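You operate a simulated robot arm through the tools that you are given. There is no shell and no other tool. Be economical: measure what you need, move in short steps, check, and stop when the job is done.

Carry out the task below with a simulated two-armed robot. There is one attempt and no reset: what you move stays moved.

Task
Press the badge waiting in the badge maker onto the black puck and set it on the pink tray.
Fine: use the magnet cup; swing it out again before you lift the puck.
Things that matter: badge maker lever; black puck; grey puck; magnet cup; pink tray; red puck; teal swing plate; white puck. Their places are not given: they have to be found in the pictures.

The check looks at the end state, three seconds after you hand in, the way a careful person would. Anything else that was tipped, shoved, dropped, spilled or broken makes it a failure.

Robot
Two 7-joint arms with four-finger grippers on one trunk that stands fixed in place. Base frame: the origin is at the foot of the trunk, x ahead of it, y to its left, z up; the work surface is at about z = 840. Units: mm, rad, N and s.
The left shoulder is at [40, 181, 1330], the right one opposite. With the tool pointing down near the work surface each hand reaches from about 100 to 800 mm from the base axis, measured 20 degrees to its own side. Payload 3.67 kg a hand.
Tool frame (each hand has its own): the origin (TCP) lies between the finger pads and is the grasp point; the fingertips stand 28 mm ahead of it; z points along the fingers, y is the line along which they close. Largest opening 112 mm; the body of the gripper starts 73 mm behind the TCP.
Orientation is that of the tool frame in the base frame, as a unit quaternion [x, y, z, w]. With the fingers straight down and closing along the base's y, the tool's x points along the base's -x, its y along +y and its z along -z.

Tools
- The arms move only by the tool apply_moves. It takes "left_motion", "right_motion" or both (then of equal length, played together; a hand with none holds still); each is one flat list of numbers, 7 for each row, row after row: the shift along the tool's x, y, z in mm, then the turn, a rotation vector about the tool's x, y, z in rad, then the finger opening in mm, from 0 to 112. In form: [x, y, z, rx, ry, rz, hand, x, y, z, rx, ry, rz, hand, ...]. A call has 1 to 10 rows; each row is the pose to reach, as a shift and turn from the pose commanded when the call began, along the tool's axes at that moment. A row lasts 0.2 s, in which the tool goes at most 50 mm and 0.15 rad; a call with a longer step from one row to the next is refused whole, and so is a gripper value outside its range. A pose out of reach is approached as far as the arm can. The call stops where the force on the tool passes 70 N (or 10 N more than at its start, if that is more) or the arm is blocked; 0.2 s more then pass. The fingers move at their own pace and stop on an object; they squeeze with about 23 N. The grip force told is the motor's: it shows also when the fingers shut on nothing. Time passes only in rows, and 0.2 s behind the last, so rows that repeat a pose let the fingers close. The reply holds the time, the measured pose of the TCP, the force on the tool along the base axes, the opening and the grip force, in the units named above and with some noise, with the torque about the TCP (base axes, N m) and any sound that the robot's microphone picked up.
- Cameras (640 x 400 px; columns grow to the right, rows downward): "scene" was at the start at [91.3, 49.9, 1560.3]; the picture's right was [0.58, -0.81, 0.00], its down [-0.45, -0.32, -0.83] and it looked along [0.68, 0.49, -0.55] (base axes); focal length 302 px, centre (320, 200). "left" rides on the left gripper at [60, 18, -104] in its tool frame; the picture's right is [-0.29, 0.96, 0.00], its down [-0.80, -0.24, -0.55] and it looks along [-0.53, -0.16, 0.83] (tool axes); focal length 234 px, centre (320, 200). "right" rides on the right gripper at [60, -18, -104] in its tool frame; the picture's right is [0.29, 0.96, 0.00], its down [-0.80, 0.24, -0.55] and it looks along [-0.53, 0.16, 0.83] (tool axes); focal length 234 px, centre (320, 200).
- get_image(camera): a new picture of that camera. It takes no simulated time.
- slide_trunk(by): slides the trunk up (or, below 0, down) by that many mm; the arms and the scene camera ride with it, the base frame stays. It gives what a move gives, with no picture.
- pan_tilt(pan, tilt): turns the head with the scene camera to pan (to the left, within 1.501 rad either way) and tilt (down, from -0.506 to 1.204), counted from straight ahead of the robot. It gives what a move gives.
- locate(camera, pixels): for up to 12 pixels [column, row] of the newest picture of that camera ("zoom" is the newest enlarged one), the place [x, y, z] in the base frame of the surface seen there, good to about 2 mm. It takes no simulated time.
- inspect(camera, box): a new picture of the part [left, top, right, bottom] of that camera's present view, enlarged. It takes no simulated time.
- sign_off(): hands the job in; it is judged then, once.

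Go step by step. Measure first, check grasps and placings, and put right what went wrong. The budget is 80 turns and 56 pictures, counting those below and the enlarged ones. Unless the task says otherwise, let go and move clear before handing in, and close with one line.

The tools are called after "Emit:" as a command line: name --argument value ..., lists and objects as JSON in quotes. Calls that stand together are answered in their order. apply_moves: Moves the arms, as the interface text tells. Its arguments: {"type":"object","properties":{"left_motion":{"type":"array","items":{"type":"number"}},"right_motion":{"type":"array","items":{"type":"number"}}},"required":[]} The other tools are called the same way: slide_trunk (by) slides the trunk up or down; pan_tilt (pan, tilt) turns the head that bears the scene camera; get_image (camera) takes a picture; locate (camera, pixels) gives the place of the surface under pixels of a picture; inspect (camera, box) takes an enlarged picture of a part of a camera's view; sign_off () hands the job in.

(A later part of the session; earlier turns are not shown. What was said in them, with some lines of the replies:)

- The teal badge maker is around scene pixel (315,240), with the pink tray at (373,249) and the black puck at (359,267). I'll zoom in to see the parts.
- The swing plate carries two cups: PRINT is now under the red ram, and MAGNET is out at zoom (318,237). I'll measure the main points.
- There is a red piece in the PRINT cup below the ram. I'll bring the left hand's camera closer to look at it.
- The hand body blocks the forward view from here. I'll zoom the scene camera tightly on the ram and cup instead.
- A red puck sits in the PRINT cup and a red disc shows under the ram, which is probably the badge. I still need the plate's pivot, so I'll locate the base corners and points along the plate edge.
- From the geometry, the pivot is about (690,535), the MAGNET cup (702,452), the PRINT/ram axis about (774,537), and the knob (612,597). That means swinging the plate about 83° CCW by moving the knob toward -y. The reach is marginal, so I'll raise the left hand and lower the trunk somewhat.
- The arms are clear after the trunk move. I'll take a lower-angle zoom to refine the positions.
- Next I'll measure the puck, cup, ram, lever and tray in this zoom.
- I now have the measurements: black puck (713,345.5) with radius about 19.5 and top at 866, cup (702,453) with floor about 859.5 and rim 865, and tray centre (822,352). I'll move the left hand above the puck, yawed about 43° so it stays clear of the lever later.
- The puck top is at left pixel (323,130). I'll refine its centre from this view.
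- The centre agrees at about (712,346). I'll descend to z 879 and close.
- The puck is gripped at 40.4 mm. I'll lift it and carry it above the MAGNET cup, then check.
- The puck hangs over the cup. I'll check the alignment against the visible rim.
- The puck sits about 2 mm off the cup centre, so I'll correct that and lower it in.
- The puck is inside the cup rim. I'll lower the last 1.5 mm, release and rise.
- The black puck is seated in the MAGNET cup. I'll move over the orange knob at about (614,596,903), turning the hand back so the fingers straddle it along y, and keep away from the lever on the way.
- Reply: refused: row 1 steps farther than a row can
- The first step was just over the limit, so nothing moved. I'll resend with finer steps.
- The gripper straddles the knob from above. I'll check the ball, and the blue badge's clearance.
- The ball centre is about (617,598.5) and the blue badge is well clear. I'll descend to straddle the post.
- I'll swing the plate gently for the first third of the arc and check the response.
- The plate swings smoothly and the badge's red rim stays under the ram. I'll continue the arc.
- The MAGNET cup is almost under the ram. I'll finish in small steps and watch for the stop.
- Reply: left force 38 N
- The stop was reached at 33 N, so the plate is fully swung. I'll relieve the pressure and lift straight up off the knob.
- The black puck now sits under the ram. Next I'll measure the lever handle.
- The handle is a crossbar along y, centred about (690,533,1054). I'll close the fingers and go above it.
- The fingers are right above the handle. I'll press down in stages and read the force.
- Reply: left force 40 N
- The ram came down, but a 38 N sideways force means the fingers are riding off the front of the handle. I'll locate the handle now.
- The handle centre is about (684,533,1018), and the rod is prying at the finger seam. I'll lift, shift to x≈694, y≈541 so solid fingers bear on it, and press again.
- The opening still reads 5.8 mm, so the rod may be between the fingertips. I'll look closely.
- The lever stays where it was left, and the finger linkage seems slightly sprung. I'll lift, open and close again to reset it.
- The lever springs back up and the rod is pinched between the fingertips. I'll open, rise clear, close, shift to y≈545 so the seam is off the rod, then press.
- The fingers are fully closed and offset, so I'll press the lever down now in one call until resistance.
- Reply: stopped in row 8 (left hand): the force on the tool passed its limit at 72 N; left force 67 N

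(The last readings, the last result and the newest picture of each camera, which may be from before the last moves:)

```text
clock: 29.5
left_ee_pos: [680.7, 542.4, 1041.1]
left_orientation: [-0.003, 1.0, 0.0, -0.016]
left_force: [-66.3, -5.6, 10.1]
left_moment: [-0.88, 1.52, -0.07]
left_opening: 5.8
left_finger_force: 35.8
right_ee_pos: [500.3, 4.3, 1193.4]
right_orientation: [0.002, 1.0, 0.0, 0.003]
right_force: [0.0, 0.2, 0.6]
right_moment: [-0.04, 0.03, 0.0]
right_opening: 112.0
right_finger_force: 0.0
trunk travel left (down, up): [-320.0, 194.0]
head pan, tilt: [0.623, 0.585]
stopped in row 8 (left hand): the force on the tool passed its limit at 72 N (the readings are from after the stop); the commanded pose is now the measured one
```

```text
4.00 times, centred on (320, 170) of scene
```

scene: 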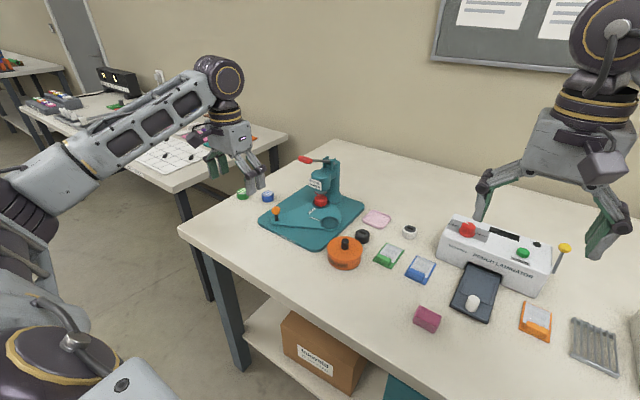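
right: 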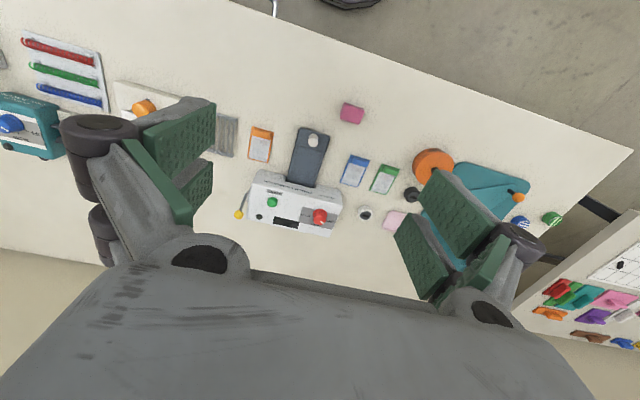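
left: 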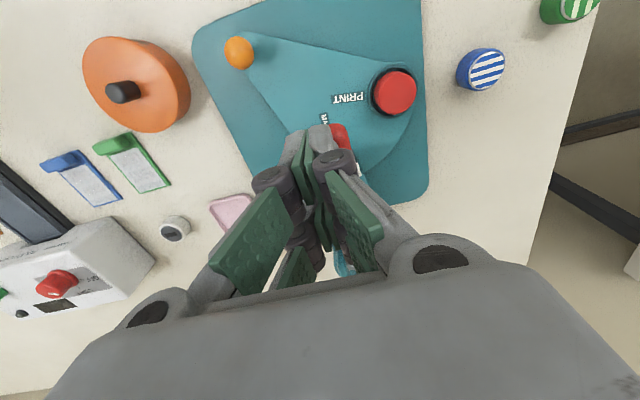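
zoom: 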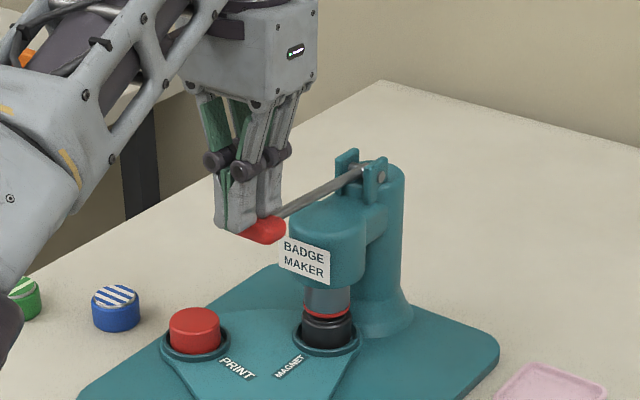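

The lever itself needs only about 10 N down. The sideways load comes from the handle's arc dragging the fingertips toward -x. From here the arc is nearly vertical, so I'll keep pressing straight down.

Emit:
apply_moves --left_motion '[1, 0, 0, 0, 0, 0, 0, 1, 0, 4, 0, 0, 0, 0, 0, 0, 9, 0, 0, 0, 0, 0, 0, 14, 0, 0, 0, 0, -1, 0, 19, 0, 0, 0, 0, -2, 0, 24, 0, 0, 0, 0]'

Emit:
inspect --camera "scene" --box '[280, 130, 360, 220]'

```text
clock: 30.9
left_ee_pos: [695.2, 541.1, 1010.2]
left_orientation: [0.0, 1.0, 0.0, -0.01]
left_force: [16.5, -3.9, 6.0]
left_moment: [-0.31, -0.41, -0.11]
left_opening: 5.8
left_finger_force: 35.7
right_ee_pos: [510.4, 5.9, 1185.8]
right_orientation: [0.001, 1.0, 0.001, -0.001]
right_force: [1.2, -0.1, 0.1]
right_moment: [0.02, 0.06, 0.0]
right_opening: 112.2
right_finger_force: 0.0
trunk travel left (down, up): [-320.0, 194.0]
head pan, tilt: [0.623, 0.585]
```

```text
4.44 times, centred on (320, 175) of scene
```

zoom: 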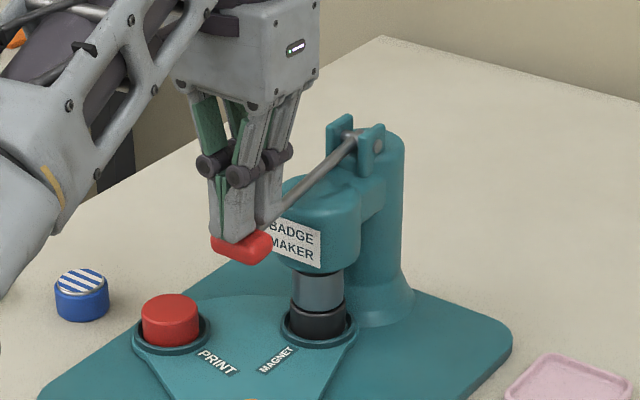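

The ram is on the puck. I'll press a little further to feel the bottom-out and listen for a click.

Emit:
apply_moves --left_motion '[-3, 0, 4, 0, 0, 0, 0, -5, 0, 8, 0, 0, 0, 0, -7, 0, 12, 0, 0, 0, 0, -9, 0, 16, 0, 0, 0, 0, -9, 0, 16, 0, 0, 0, 0]'

Emit:
inspect --camera "scene" --box '[280, 130, 360, 220]'

```text
clock: 32.1
left_ee_pos: [695.7, 540.3, 1007.4]
left_orientation: [-0.002, 1.0, 0.003, -0.004]
left_force: [-22.0, 2.2, 47.7]
left_moment: [0.01, -0.64, 0.09]
left_opening: 6.0
left_finger_force: 35.5
right_ee_pos: [500.9, 3.1, 1192.3]
right_orientation: [0.002, 1.0, 0.002, 0.003]
right_force: [-1.0, -0.9, 0.7]
right_moment: [-0.02, 0.0, 0.0]
right_opening: 111.8
right_finger_force: 0.0
trunk travel left (down, up): [-320.0, 194.0]
head pan, tilt: [0.623, 0.585]
```

```text
4.44 times, centred on (320, 175) of scene
```

zoom: 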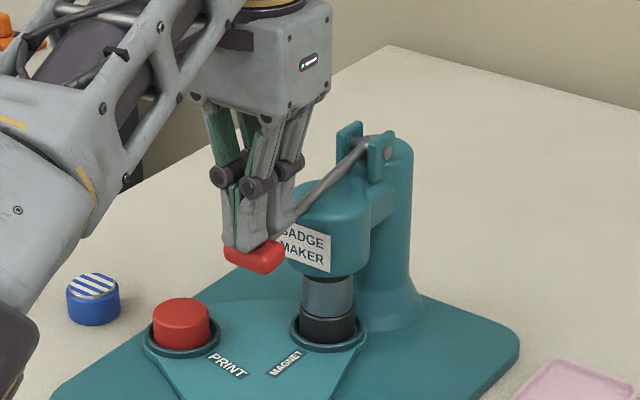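

It bottomed out with 48 N, so the press is complete. I'll let the lever rise under control, then open and withdraw upward.

Emit:
apply_moves --left_motion '[8, 0, -12, 0, 0, 0, 0, 14, 0, -25, 0, 0, 0, 0, 17, 0, -40, 0, 0, 0, 0, 16, 0, -55, 0, 0, 0, 0, 12, 0, -70, 0, 0, 0, 0, 10, 0, -78, 0, 0, 0, 30, 10, 0, -80, 0, 0, 0, 30, 10, 0, -120, 0, 0, 0, 30, 10, 0, -150, 0, 0, 0, 30]'

Emit:
inspect --camera "scene" --box '[260, 120, 380, 230]'

```text
clock: 34.1
left_ee_pos: [692.8, 542.1, 1145.8]
left_orientation: [-0.001, 1.0, 0.0, -0.01]
left_force: [-0.7, -0.3, -0.3]
left_moment: [0.0, 0.0, 0.02]
left_opening: 29.9
left_finger_force: 0.0
right_ee_pos: [506.8, 5.3, 1189.2]
right_orientation: [0.001, 1.0, 0.0, 0.001]
right_force: [0.1, 0.4, 0.4]
right_moment: [0.0, -0.01, 0.03]
right_opening: 111.9
right_finger_force: 0.0
trunk travel left (down, up): [-320.0, 194.0]
head pan, tilt: [0.623, 0.585]
```

```text
3.64 times, centred on (320, 175) of scene
```

zoom: 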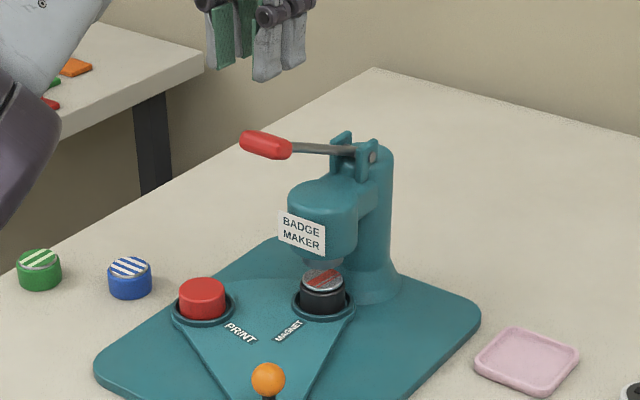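

The badge is now on the black puck, with its red-striped disc visible at (322,280), and the ram is up. I'll locate the knob and swing the plate back.

Emit:
locate --camera "zoom" --pixels '[[268, 376], [258, 378], [279, 378], [322, 280]]'

```text
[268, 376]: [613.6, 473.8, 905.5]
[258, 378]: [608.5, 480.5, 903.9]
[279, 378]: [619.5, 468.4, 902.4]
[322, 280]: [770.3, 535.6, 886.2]
```

I'll move above the knob at about (618.5,479) and descend to straddle it.

Emit:
apply_moves --left_motion '[25, -21, 0, 0, 0, 0, 50, 50, -42, 0, 0, 0, 0, 50, 74, -63, 10, 0, 0, 0, 50, 74, -63, 55, 0, 0, 0, 50, 74, -63, 100, 0, 0, 0, 50, 74, -63, 145, 0, 0, 0, 50, 74, -63, 180, 0, 0, 0, 50]'

Emit:
get_image --camera "left"

```text
clock: 35.7
left_ee_pos: [618.4, 480.9, 966.5]
left_orientation: [-0.001, 1.0, 0.0, -0.009]
left_force: [0.5, 0.8, 0.4]
left_moment: [0.02, 0.02, -0.01]
left_opening: 50.0
left_finger_force: 0.0
right_ee_pos: [507.7, 7.0, 1188.2]
right_orientation: [0.001, 1.0, 0.0, -0.001]
right_force: [0.6, 0.1, 0.4]
right_moment: [0.02, -0.02, 0.0]
right_opening: 112.0
right_finger_force: 0.1
trunk travel left (down, up): [-320.0, 194.0]
head pan, tilt: [0.623, 0.585]
```

```text
18 pictures are left
```

left: 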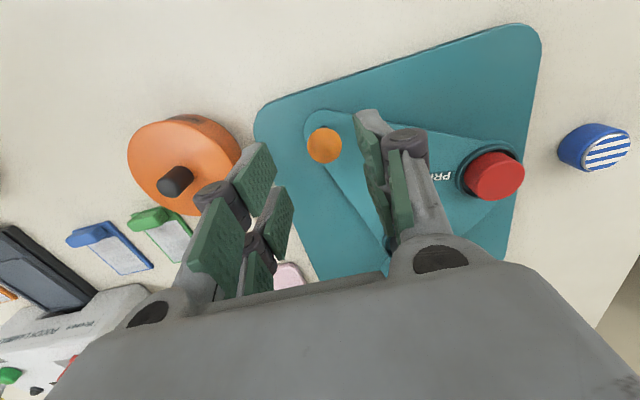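

I'm positioned over the ball, so I'll descend and start the swing back toward +y.

Emit:
apply_moves --left_motion '[0, 0, 35, 0, 0, 0, 50, 0, 0, 66, 0, 0, 0, 50, 3, 8, 66, 0, 0, 0, 50, 8, 13.5, 66, 0, 0, 0, 50, 12.4, 20.6, 66, 0, 0, 0, 50, 16.3, 28, 66, 0, 0, 0, 50, 19.5, 36, 66, 0, 0, 0, 50, 22, 44, 66, 0, 0, 0, 50, 24, 52, 66, 0, 0, 0, 50, 25, 60.6, 66, 0, 0, 0, 50]'

Emit:
inspect --camera "scene" --box '[230, 120, 390, 250]'

```text
clock: 37.9
left_ee_pos: [590.7, 541.1, 901.5]
left_orientation: [-0.001, 1.0, 0.0, -0.009]
left_force: [0.5, -0.1, -0.6]
left_moment: [-0.04, -0.02, 0.02]
left_opening: 50.2
left_finger_force: 0.5
right_ee_pos: [507.1, 6.1, 1187.1]
right_orientation: [0.001, 1.0, 0.0, 0.0]
right_force: [0.5, -0.8, 0.2]
right_moment: [0.04, -0.02, 0.0]
right_opening: 111.9
right_finger_force: 0.1
trunk travel left (down, up): [-320.0, 194.0]
head pan, tilt: [0.623, 0.585]
```

```text
3.08 times, centred on (310, 185) of scene
```

zoom: 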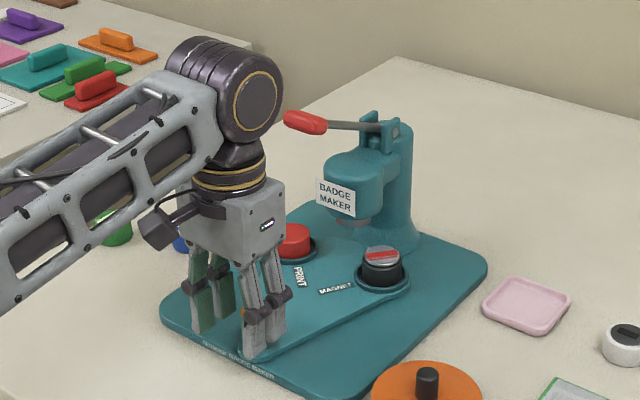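

The plate is swinging back with the badge on the puck. I'll finish the arc to the original stop.

Emit:
apply_moves --left_motion '[-2, 8.5, 0, 0, 0, 0, 50, -2, 17, 0, 0, 0, 0, 50, -3, 25.3, 0, 0, 0, 0, 50, -5, 33.6, 0, 0, 0, 0, 50, -7.5, 41.7, 0, 0, 0, 0, 50, -10.7, 49.5, 0, 0, 0, 0, 50, -14.6, 57, 0, 0, 0, 0, 50, -19, 64, 0, 0, 0, 0, 50, -23, 69.5, 0, 0, 0, 0, 50, -25.4, 73, 0, 0, 0, 0, 50]'

```text
clock: 40.1
left_ee_pos: [617.1, 611.8, 901.8]
left_orientation: [-0.001, 1.0, 0.0, -0.01]
left_force: [-2.1, -5.3, -1.5]
left_moment: [0.01, 0.04, -0.08]
left_opening: 52.7
left_finger_force: 2.4
right_ee_pos: [507.4, 4.8, 1187.5]
right_orientation: [0.002, 1.0, 0.001, 0.0]
right_force: [0.3, -0.5, 0.3]
right_moment: [-0.01, 0.01, -0.05]
right_opening: 111.9
right_finger_force: 0.0
trunk travel left (down, up): [-320.0, 194.0]
head pan, tilt: [0.623, 0.585]
```

The stop is just being felt at 5 N. I'll nudge a bit more to seat it, back off and lift clear.

Emit:
apply_moves --left_motion '[-2, 3, 0, 0, 0, 0, 50, -2, 3, 0, 0, 0, 0, 50, 0, -8, 0, 0, 0, 0, 50, 0, -12, 0, 0, 0, 0, 50, 0, -12, -35, 0, 0, 0, 50, 0, -12, -70, 0, 0, 0, 60]'

Emit:
inspect --camera "scene" --box '[230, 120, 390, 250]'

```text
clock: 41.5
left_ee_pos: [615.8, 600.4, 972.5]
left_orientation: [-0.002, 1.0, 0.0, -0.009]
left_force: [0.2, -0.2, 0.5]
left_moment: [0.03, -0.01, 0.01]
left_opening: 60.0
left_finger_force: 0.1
right_ee_pos: [507.3, 6.3, 1188.5]
right_orientation: [0.001, 1.0, 0.0, -0.001]
right_force: [0.4, 0.2, -0.1]
right_moment: [0.02, 0.0, -0.01]
right_opening: 111.9
right_finger_force: 0.1
trunk travel left (down, up): [-320.0, 194.0]
head pan, tilt: [0.623, 0.585]
```

```text
3.08 times, centred on (310, 185) of scene
```

zoom: 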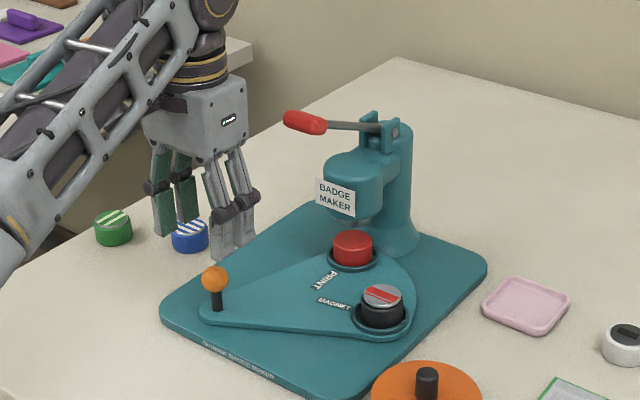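

The plate is back at its original position. I'll locate the badge puck for the pick.

Emit:
locate --camera "zoom" --pixels '[[382, 296], [364, 297], [400, 299], [383, 286], [381, 305], [382, 318], [525, 305]]'

```text
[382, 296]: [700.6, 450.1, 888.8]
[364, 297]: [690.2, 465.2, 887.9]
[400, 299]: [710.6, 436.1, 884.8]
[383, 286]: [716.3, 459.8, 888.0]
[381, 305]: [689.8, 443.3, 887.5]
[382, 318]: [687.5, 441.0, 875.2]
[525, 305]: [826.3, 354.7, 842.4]
```

The puck centre is at (701.5,451.5), top 888. I'll move above it with the same yawed approach as before.

Emit:
apply_moves --left_motion '[13, -19, 0, 0, 0, -0.125, 60, 25, -56, 0, 0, 0, -0.25, 60, 20, -100, 0, 0, 0, -0.375, 60, 5, -145, 0, 0, 0, -0.5, 60, -40, -149, 0, 0, 0, -0.625, 60, -85.7, -149, 0, 0, 0, -0.75, 60, -85.7, -149, 0, 0, 0, -0.75, 60]'

Emit:
get_image --camera "left"

```text
clock: 43.1
left_ee_pos: [701.4, 452.4, 969.8]
left_orientation: [-0.367, 0.93, 0.004, -0.008]
left_force: [-0.3, -0.1, -0.4]
left_moment: [0.0, -0.06, 0.02]
left_opening: 60.0
left_finger_force: 0.0
right_ee_pos: [507.3, 5.5, 1189.6]
right_orientation: [0.002, 1.0, 0.001, 0.001]
right_force: [-0.5, -0.4, 0.6]
right_moment: [-0.02, -0.02, 0.0]
right_opening: 111.8
right_finger_force: 0.0
trunk travel left (down, up): [-320.0, 194.0]
head pan, tilt: [0.623, 0.585]
```

```text
15 pictures are left
```

left: 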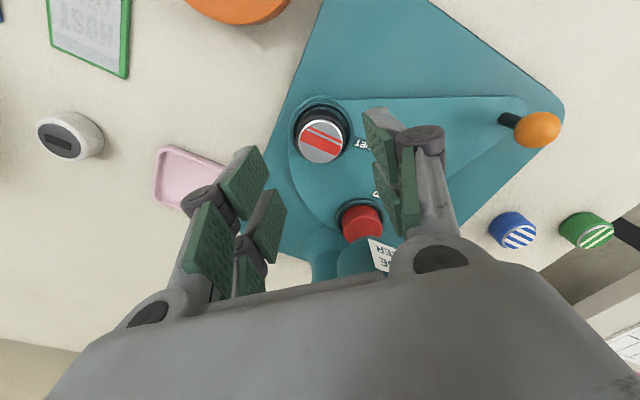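

The view is aligned over the puck. I'll descend, grip and lift a little.

Emit:
apply_moves --left_motion '[0, 0, 35, 0, 0, 0, 60, 0, 0, 60, 0, 0, 0, 60, 0, 0, 71, 0, 0, 0, 60, 0, 0, 71, 0, 0, 0, 30, 0, 0, 71, 0, 0, 0, 30, 0, 0, 71, 0, 0, 0, 30]'

Emit:
inspect --camera "scene" --box '[290, 185, 370, 235]'

```text
clock: 44.5
left_ee_pos: [702.4, 451.8, 897.7]
left_orientation: [-0.367, 0.93, 0.003, -0.009]
left_force: [0.2, 0.4, 0.7]
left_moment: [-0.01, 0.0, 0.02]
left_opening: 40.2
left_finger_force: 23.2
right_ee_pos: [508.6, 6.1, 1188.4]
right_orientation: [0.001, 1.0, 0.0, 0.001]
right_force: [-0.4, -0.3, 0.2]
right_moment: [0.01, -0.01, -0.02]
right_opening: 112.3
right_finger_force: 0.1
trunk travel left (down, up): [-320.0, 194.0]
head pan, tilt: [0.623, 0.585]
```

```text
8.00 times, centred on (330, 210) of scene
```

zoom: 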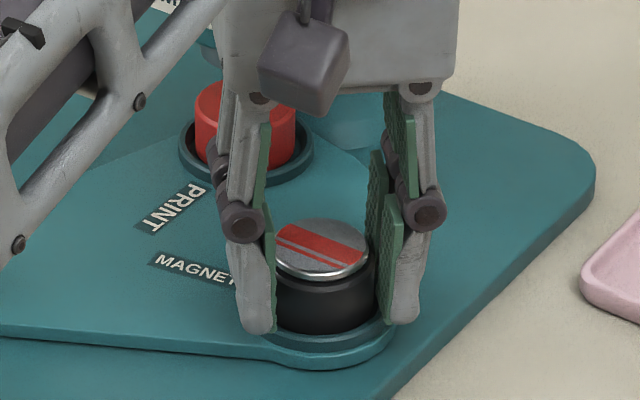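

The puck is gripped on its body with the badge above the pads. I'll lift straight up and carry it over the tray.

Emit:
apply_moves --left_motion '[0, 0, -20, 0, 0, 0, 30, 0, 0, -45, 0, 0, 0, 30, -4, -31, -45, 0, 0, 0, 30, -8, -65, -45, 0, 0, 0, 30, -12, -98, -45, 0, 0, 0, 30, -16, -130, -45, 0, 0, 0, 30, -19.3, -155, -45, 0, 0, 0, 30, -19.3, -155, -45, 0, 0, 0, 30]'

Emit:
get_image --camera "left"

Emit:
inspect --camera "scene" --box '[270, 130, 430, 250]'

```text
clock: 46.3
left_ee_pos: [782.9, 363.4, 944.7]
left_orientation: [-0.368, 0.93, 0.004, -0.008]
left_force: [0.0, 0.3, -0.5]
left_moment: [-0.01, -0.01, 0.0]
left_opening: 40.3
left_finger_force: 22.4
left hand out of reach, approached as far as the arm can: row 6, 7, 8
right_ee_pos: [507.5, 6.4, 1188.6]
right_orientation: [0.002, 1.0, 0.0, 0.0]
right_force: [-0.3, -0.3, -0.1]
right_moment: [-0.01, -0.01, 0.03]
right_opening: 112.1
right_finger_force: 0.2
trunk travel left (down, up): [-320.0, 194.0]
head pan, tilt: [0.623, 0.585]
```

```text
13 pictures are left
```

left: 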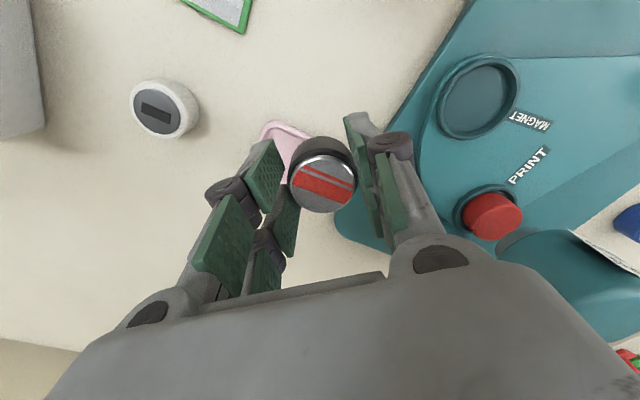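

```text
3.33 times, centred on (350, 190) of scene
```

zoom: 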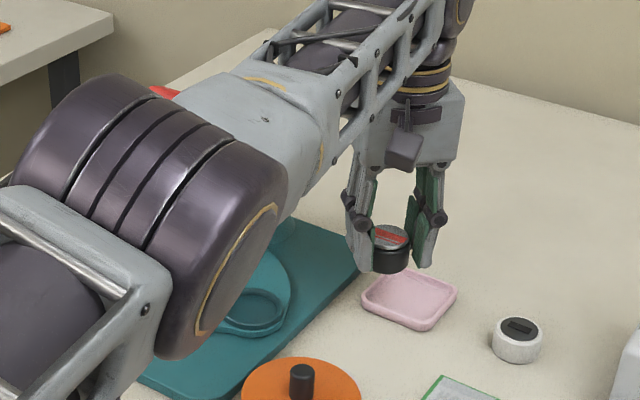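

The tray centre is about 40 mm beyond reach with a vertical hand, so I need an outward tilt. To keep the puck level, I'll set it back on its old table spot and regrip it with a tilted hand. First I'll back up and read the pose.

Emit:
apply_moves --left_motion '[20, 19, -10, 0, 0, 0, 30, 43.8, 41, -20, 0, 0, 0, 30, 43.8, 41, -20, 0, 0, 0, 30]'

```text
clock: 47.1
left_ee_pos: [718.9, 361.5, 965.2]
left_orientation: [-0.367, 0.93, 0.005, -0.009]
left_force: [0.7, -0.7, -0.2]
left_moment: [0.03, -0.04, 0.0]
left_opening: 40.1
left_finger_force: 22.9
right_ee_pos: [505.8, 4.0, 1189.5]
right_orientation: [0.001, 1.0, 0.001, 0.001]
right_force: [-1.1, 0.1, 0.5]
right_moment: [0.08, -0.02, 0.0]
right_opening: 112.2
right_finger_force: 0.1
trunk travel left (down, up): [-320.0, 194.0]
head pan, tilt: [0.623, 0.585]
```

The command was clipped to the measured pose, so the readings are consistent. I'll turn the yaw so the closing axis is perpendicular to the reach direction, and set the puck down at about (735,340).

Emit:
apply_moves --left_motion '[1, -7, 0, 0, 0, 0.135, 30, 2, -14, 0, 0, 0, 0.27, 30, 3, -21, 0, 0, 0, 0.405, 30, 3, -26.6, 0, 0, 0, 0.54, 30, 3, -26.6, 40, 0, 0, 0.54, 30, 3, -26.6, 72, 0, 0, 0.54, 30, 3, -26.6, 80, 0, 0, 0.54, 30, 3, -26.6, 84, 0, 0, 0.54, 30]'

Emit:
inspect --camera "scene" --box '[310, 170, 410, 245]'

```text
clock: 48.9
left_ee_pos: [737.2, 341.2, 881.0]
left_orientation: [-0.106, 0.994, 0.002, -0.009]
left_force: [0.1, 0.3, -0.9]
left_moment: [-0.02, -0.01, -0.02]
left_opening: 40.0
left_finger_force: 23.0
right_ee_pos: [509.2, 6.8, 1188.7]
right_orientation: [0.001, 1.0, 0.0, 0.0]
right_force: [-0.2, 0.8, 0.2]
right_moment: [0.0, 0.02, 0.01]
right_opening: 112.1
right_finger_force: 0.0
trunk travel left (down, up): [-320.0, 194.0]
head pan, tilt: [0.623, 0.585]
```

```text
5.33 times, centred on (360, 208) of scene
```

zoom: 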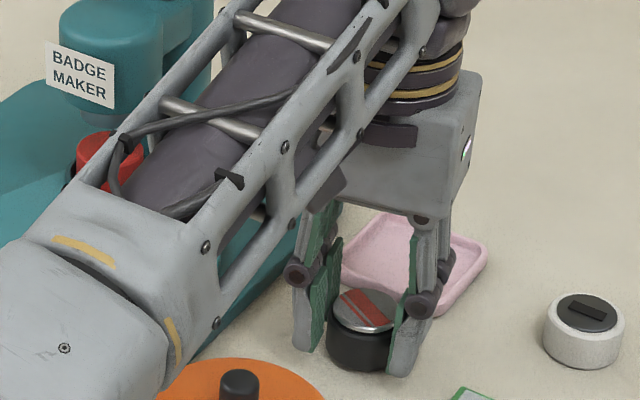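

The puck is about 2 mm above the table. I'll set it down, release, rise, and tilt the hand outward by 0.35 rad.

Emit:
apply_moves --left_motion '[0, 0, 2.5, 0, 0, 0, 30, 0, 0, 2.5, 0, 0, 0, 64, 0, 0, 2.5, 0, 0, 0, 64, 0, 0, -40, 0, 0, 0, 64, 4, 0, -47, 0, -0.12, 0, 64, 7.5, 0, -47, 0, -0.24, 0, 64, 7.5, 0, -47, 0, -0.35, 0, 64]'

Emit:
inspect --camera "scene" --box '[310, 150, 430, 245]'

```text
clock: 50.5
left_ee_pos: [730.2, 339.4, 929.5]
left_orientation: [-0.104, 0.981, 0.02, 0.165]
left_force: [-0.1, -0.1, -0.9]
left_moment: [0.0, 0.03, -0.03]
left_opening: 64.2
left_finger_force: 0.0
right_ee_pos: [507.7, 6.3, 1188.6]
right_orientation: [0.002, 1.0, 0.0, 0.0]
right_force: [0.4, -0.3, 0.6]
right_moment: [0.01, -0.04, 0.02]
right_opening: 111.9
right_finger_force: 0.0
trunk travel left (down, up): [-320.0, 194.0]
head pan, tilt: [0.623, 0.585]
```

```text
4.21 times, centred on (370, 198) of scene
```

zoom: 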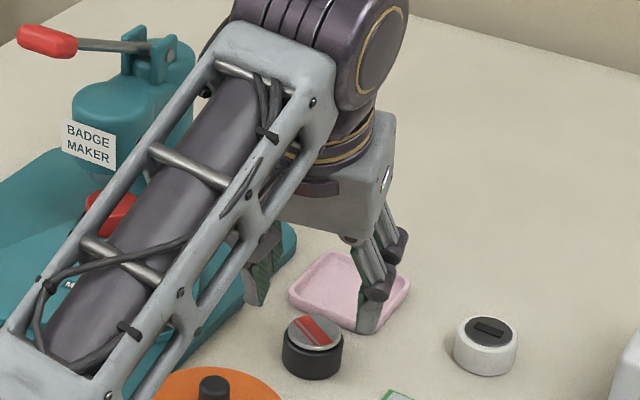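

The hand is tilted and the puck is standing upright. I'll verify its centre before descending.

Emit:
locate --camera "zoom" --pixels '[[314, 333], [291, 334], [338, 335], [316, 318], [312, 347], [370, 318]]'

```text
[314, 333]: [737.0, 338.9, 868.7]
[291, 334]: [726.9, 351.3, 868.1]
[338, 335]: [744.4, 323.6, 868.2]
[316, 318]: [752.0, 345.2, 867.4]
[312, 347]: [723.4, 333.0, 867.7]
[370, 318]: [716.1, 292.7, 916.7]
```

The centre is (737,338.5), so I'll shift 2 mm, descend vertically along the tilted tool, and grip.

Emit:
apply_moves --left_motion '[8, -2, 23, 0, 0, 0, 64, 13, -2, 37.5, 0, 0, 0, 64, 15.8, -2, 45.8, 0, 0, 0, 64, 15.8, -2, 45.8, 0, 0, 0, 30, 15.8, -2, 45.8, 0, 0, 0, 30, 15.8, -2, 45.8, 0, 0, 0, 30]'

Emit:
inspect --camera "scene" --box '[310, 150, 430, 245]'

```text
clock: 51.9
left_ee_pos: [731.5, 338.9, 880.3]
left_orientation: [-0.104, 0.981, 0.021, 0.164]
left_force: [-0.5, 0.5, 0.1]
left_moment: [0.04, 0.01, 0.03]
left_opening: 40.2
left_finger_force: 22.9
right_ee_pos: [508.3, 5.8, 1188.1]
right_orientation: [0.001, 1.0, -0.001, 0.001]
right_force: [-0.6, 0.4, -0.8]
right_moment: [-0.01, 0.0, -0.03]
right_opening: 111.9
right_finger_force: 0.1
trunk travel left (down, up): [-320.0, 194.0]
head pan, tilt: [0.623, 0.585]
```

```text
4.21 times, centred on (370, 198) of scene
```

zoom: 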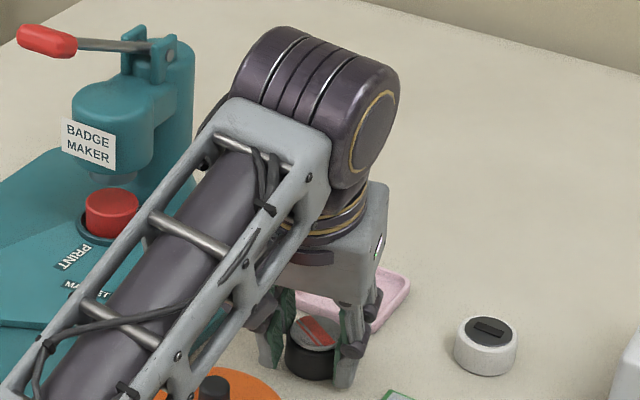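

Gripped at 40.2 mm. I'll lift level and carry it over the tray.

Emit:
apply_moves --left_motion '[-6, 0, -17, 0, 0, 0, 30, -11.4, 0, -33.1, 0, 0, 0, 30, -31.5, -1.2, -26.2, 0, 0, 0, 30, -51.7, -2.5, -19.2, 0, 0, 0, 30, -72, -3.7, -12.2, 0, 0, 0, 30, -92, -4.9, -5.3, 0, 0, 0, 30, -92, -4.9, -5.3, 0, 0, 0, 30]'

Emit:
inspect --camera "scene" --box '[320, 150, 430, 240]'

```text
clock: 53.5
left_ee_pos: [815.4, 351.9, 913.9]
left_orientation: [-0.104, 0.981, 0.02, 0.164]
left_force: [0.2, -0.1, 0.7]
left_moment: [0.0, 0.03, -0.03]
left_opening: 39.9
left_finger_force: 22.6
right_ee_pos: [507.6, 6.3, 1188.4]
right_orientation: [0.0, 1.0, 0.0, 0.0]
right_force: [-1.1, -0.6, 0.3]
right_moment: [0.01, 0.0, -0.06]
right_opening: 111.9
right_finger_force: 0.1
trunk travel left (down, up): [-320.0, 194.0]
head pan, tilt: [0.623, 0.585]
```

```text
4.44 times, centred on (375, 195) of scene
```

zoom: 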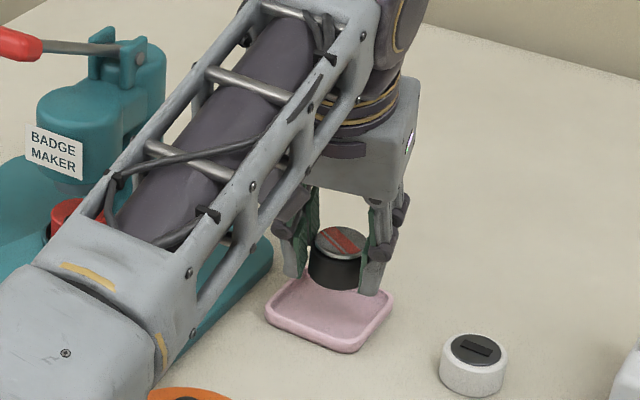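

The puck is over the tray and in reach. I'll lower it gently and check before releasing.

Emit:
apply_moves --left_motion '[4.9, 0, 14.2, 0, 0, 0, 30, 8.2, 0, 23.6, 0, 0, 0, 30, 9.8, 0, 28.4, 0, 0, 0, 30, 10.1, 0, 29.3, 0, 0, 0, 30]'

Emit:
inspect --camera "scene" --box '[350, 185, 420, 235]'

```text
clock: 54.5
left_ee_pos: [816.4, 351.0, 885.5]
left_orientation: [-0.105, 0.98, 0.019, 0.166]
left_force: [-0.1, 0.2, 5.9]
left_moment: [-0.16, 0.04, 0.01]
left_opening: 39.9
left_finger_force: 23.3
right_ee_pos: [506.3, 5.8, 1188.7]
right_orientation: [0.001, 1.0, 0.0, 0.001]
right_force: [0.0, -0.4, 0.1]
right_moment: [-0.05, -0.01, 0.03]
right_opening: 111.7
right_finger_force: 0.0
trunk travel left (down, up): [-320.0, 194.0]
head pan, tilt: [0.623, 0.585]
```

```text
8.00 times, centred on (385, 210) of scene
```

zoom: 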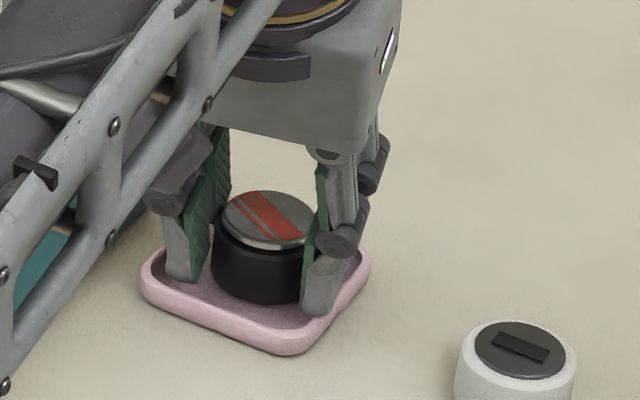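

The puck touches the tray floor at 5.9 N, inside the rim. I'll open and withdraw straight up.

Emit:
apply_moves --left_motion '[0, 0, 0, 0, 0, 0, 46, -0.7, 0, -2, 0, 0, 0, 56, -0.7, 0, -2, 0, 0, 0, 56, -8, 0, -23, 0, 0, 0, 56, -16, 0, -47, 0, 0, 0, 56, -16, 0, -90, 0, 0, 0, 56, 30, 0, -100, 0, 0, 0, 56, 75, 0, -110, 0, 0, 0, 56]'

Emit:
get_image --camera "scene"

Emit:
inspect --camera "scene" --box '[250, 140, 430, 260]'

```text
clock: 56.3
left_ee_pos: [710.5, 327.3, 964.7]
left_orientation: [-0.105, 0.981, 0.019, 0.164]
left_force: [0.9, 0.2, 0.6]
left_moment: [-0.02, -0.01, -0.02]
left_opening: 56.1
left_finger_force: 0.1
right_ee_pos: [507.2, 6.7, 1189.1]
right_orientation: [0.001, 1.0, 0.0, 0.0]
right_force: [-0.4, -0.7, 1.2]
right_moment: [-0.02, -0.02, 0.0]
right_opening: 111.9
right_finger_force: 0.1
trunk travel left (down, up): [-320.0, 194.0]
head pan, tilt: [0.623, 0.585]
```

```text
6 pictures are left
```

scene: 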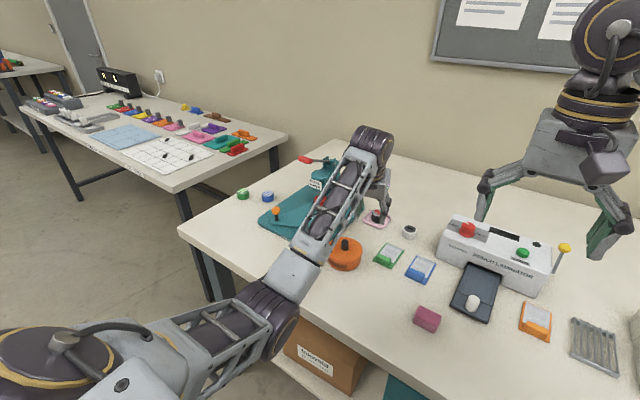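

```text
3.33 times, centred on (340, 200) of scene
```

zoom: 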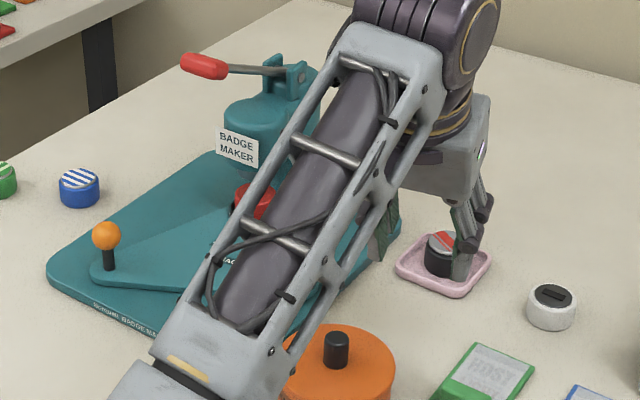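

The puck stands on the tray. I'll raise and retract the arm fully, then check the whole scene.

Emit:
apply_moves --left_motion '[-15, 0, -45, 0, 0, 0, 56, -30, 0, -90, 0, 0, 0, 56, -49, 0, -135, 0, 0, 0, 56, -10, 0, -155, 0, 0, 0, 56, 27, 0, -170, 0, 0, 0, 56, 64, 0, -185, 0, 0, 0, 56, 110, 0, -200, 0, 0, 0, 56]'

Emit:
inspect --camera "scene" --box '[220, 130, 440, 270]'

```text
clock: 57.9
left_ee_pos: [542.5, 291.6, 1118.4]
left_orientation: [-0.104, 0.981, 0.02, 0.165]
left_force: [-1.3, -0.3, -0.3]
left_moment: [0.0, -0.04, -0.01]
left_opening: 56.0
left_finger_force: 0.1
right_ee_pos: [506.1, 6.4, 1189.7]
right_orientation: [0.001, 1.0, 0.0, 0.001]
right_force: [0.6, 0.5, -0.1]
right_moment: [0.02, -0.05, 0.0]
right_opening: 112.1
right_finger_force: 0.0
trunk travel left (down, up): [-320.0, 194.0]
head pan, tilt: [0.623, 0.585]
```

```text
2.86 times, centred on (330, 200) of scene
```

zoom: 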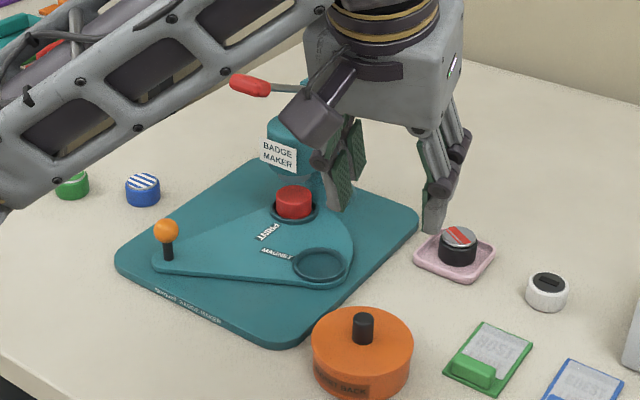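

The black puck with its red-striped badge sits flat on the pink tray at (458,245). The swing plate is back out, the red puck is still in its cup, and everything else is in place, so I'm handing in.

Emit:
sign_off

```text
The job is handed in.
```

The badge is pressed onto the black puck, the magnet cup was swung out again before I lifted the puck, and the puck now sits on the pink tray.
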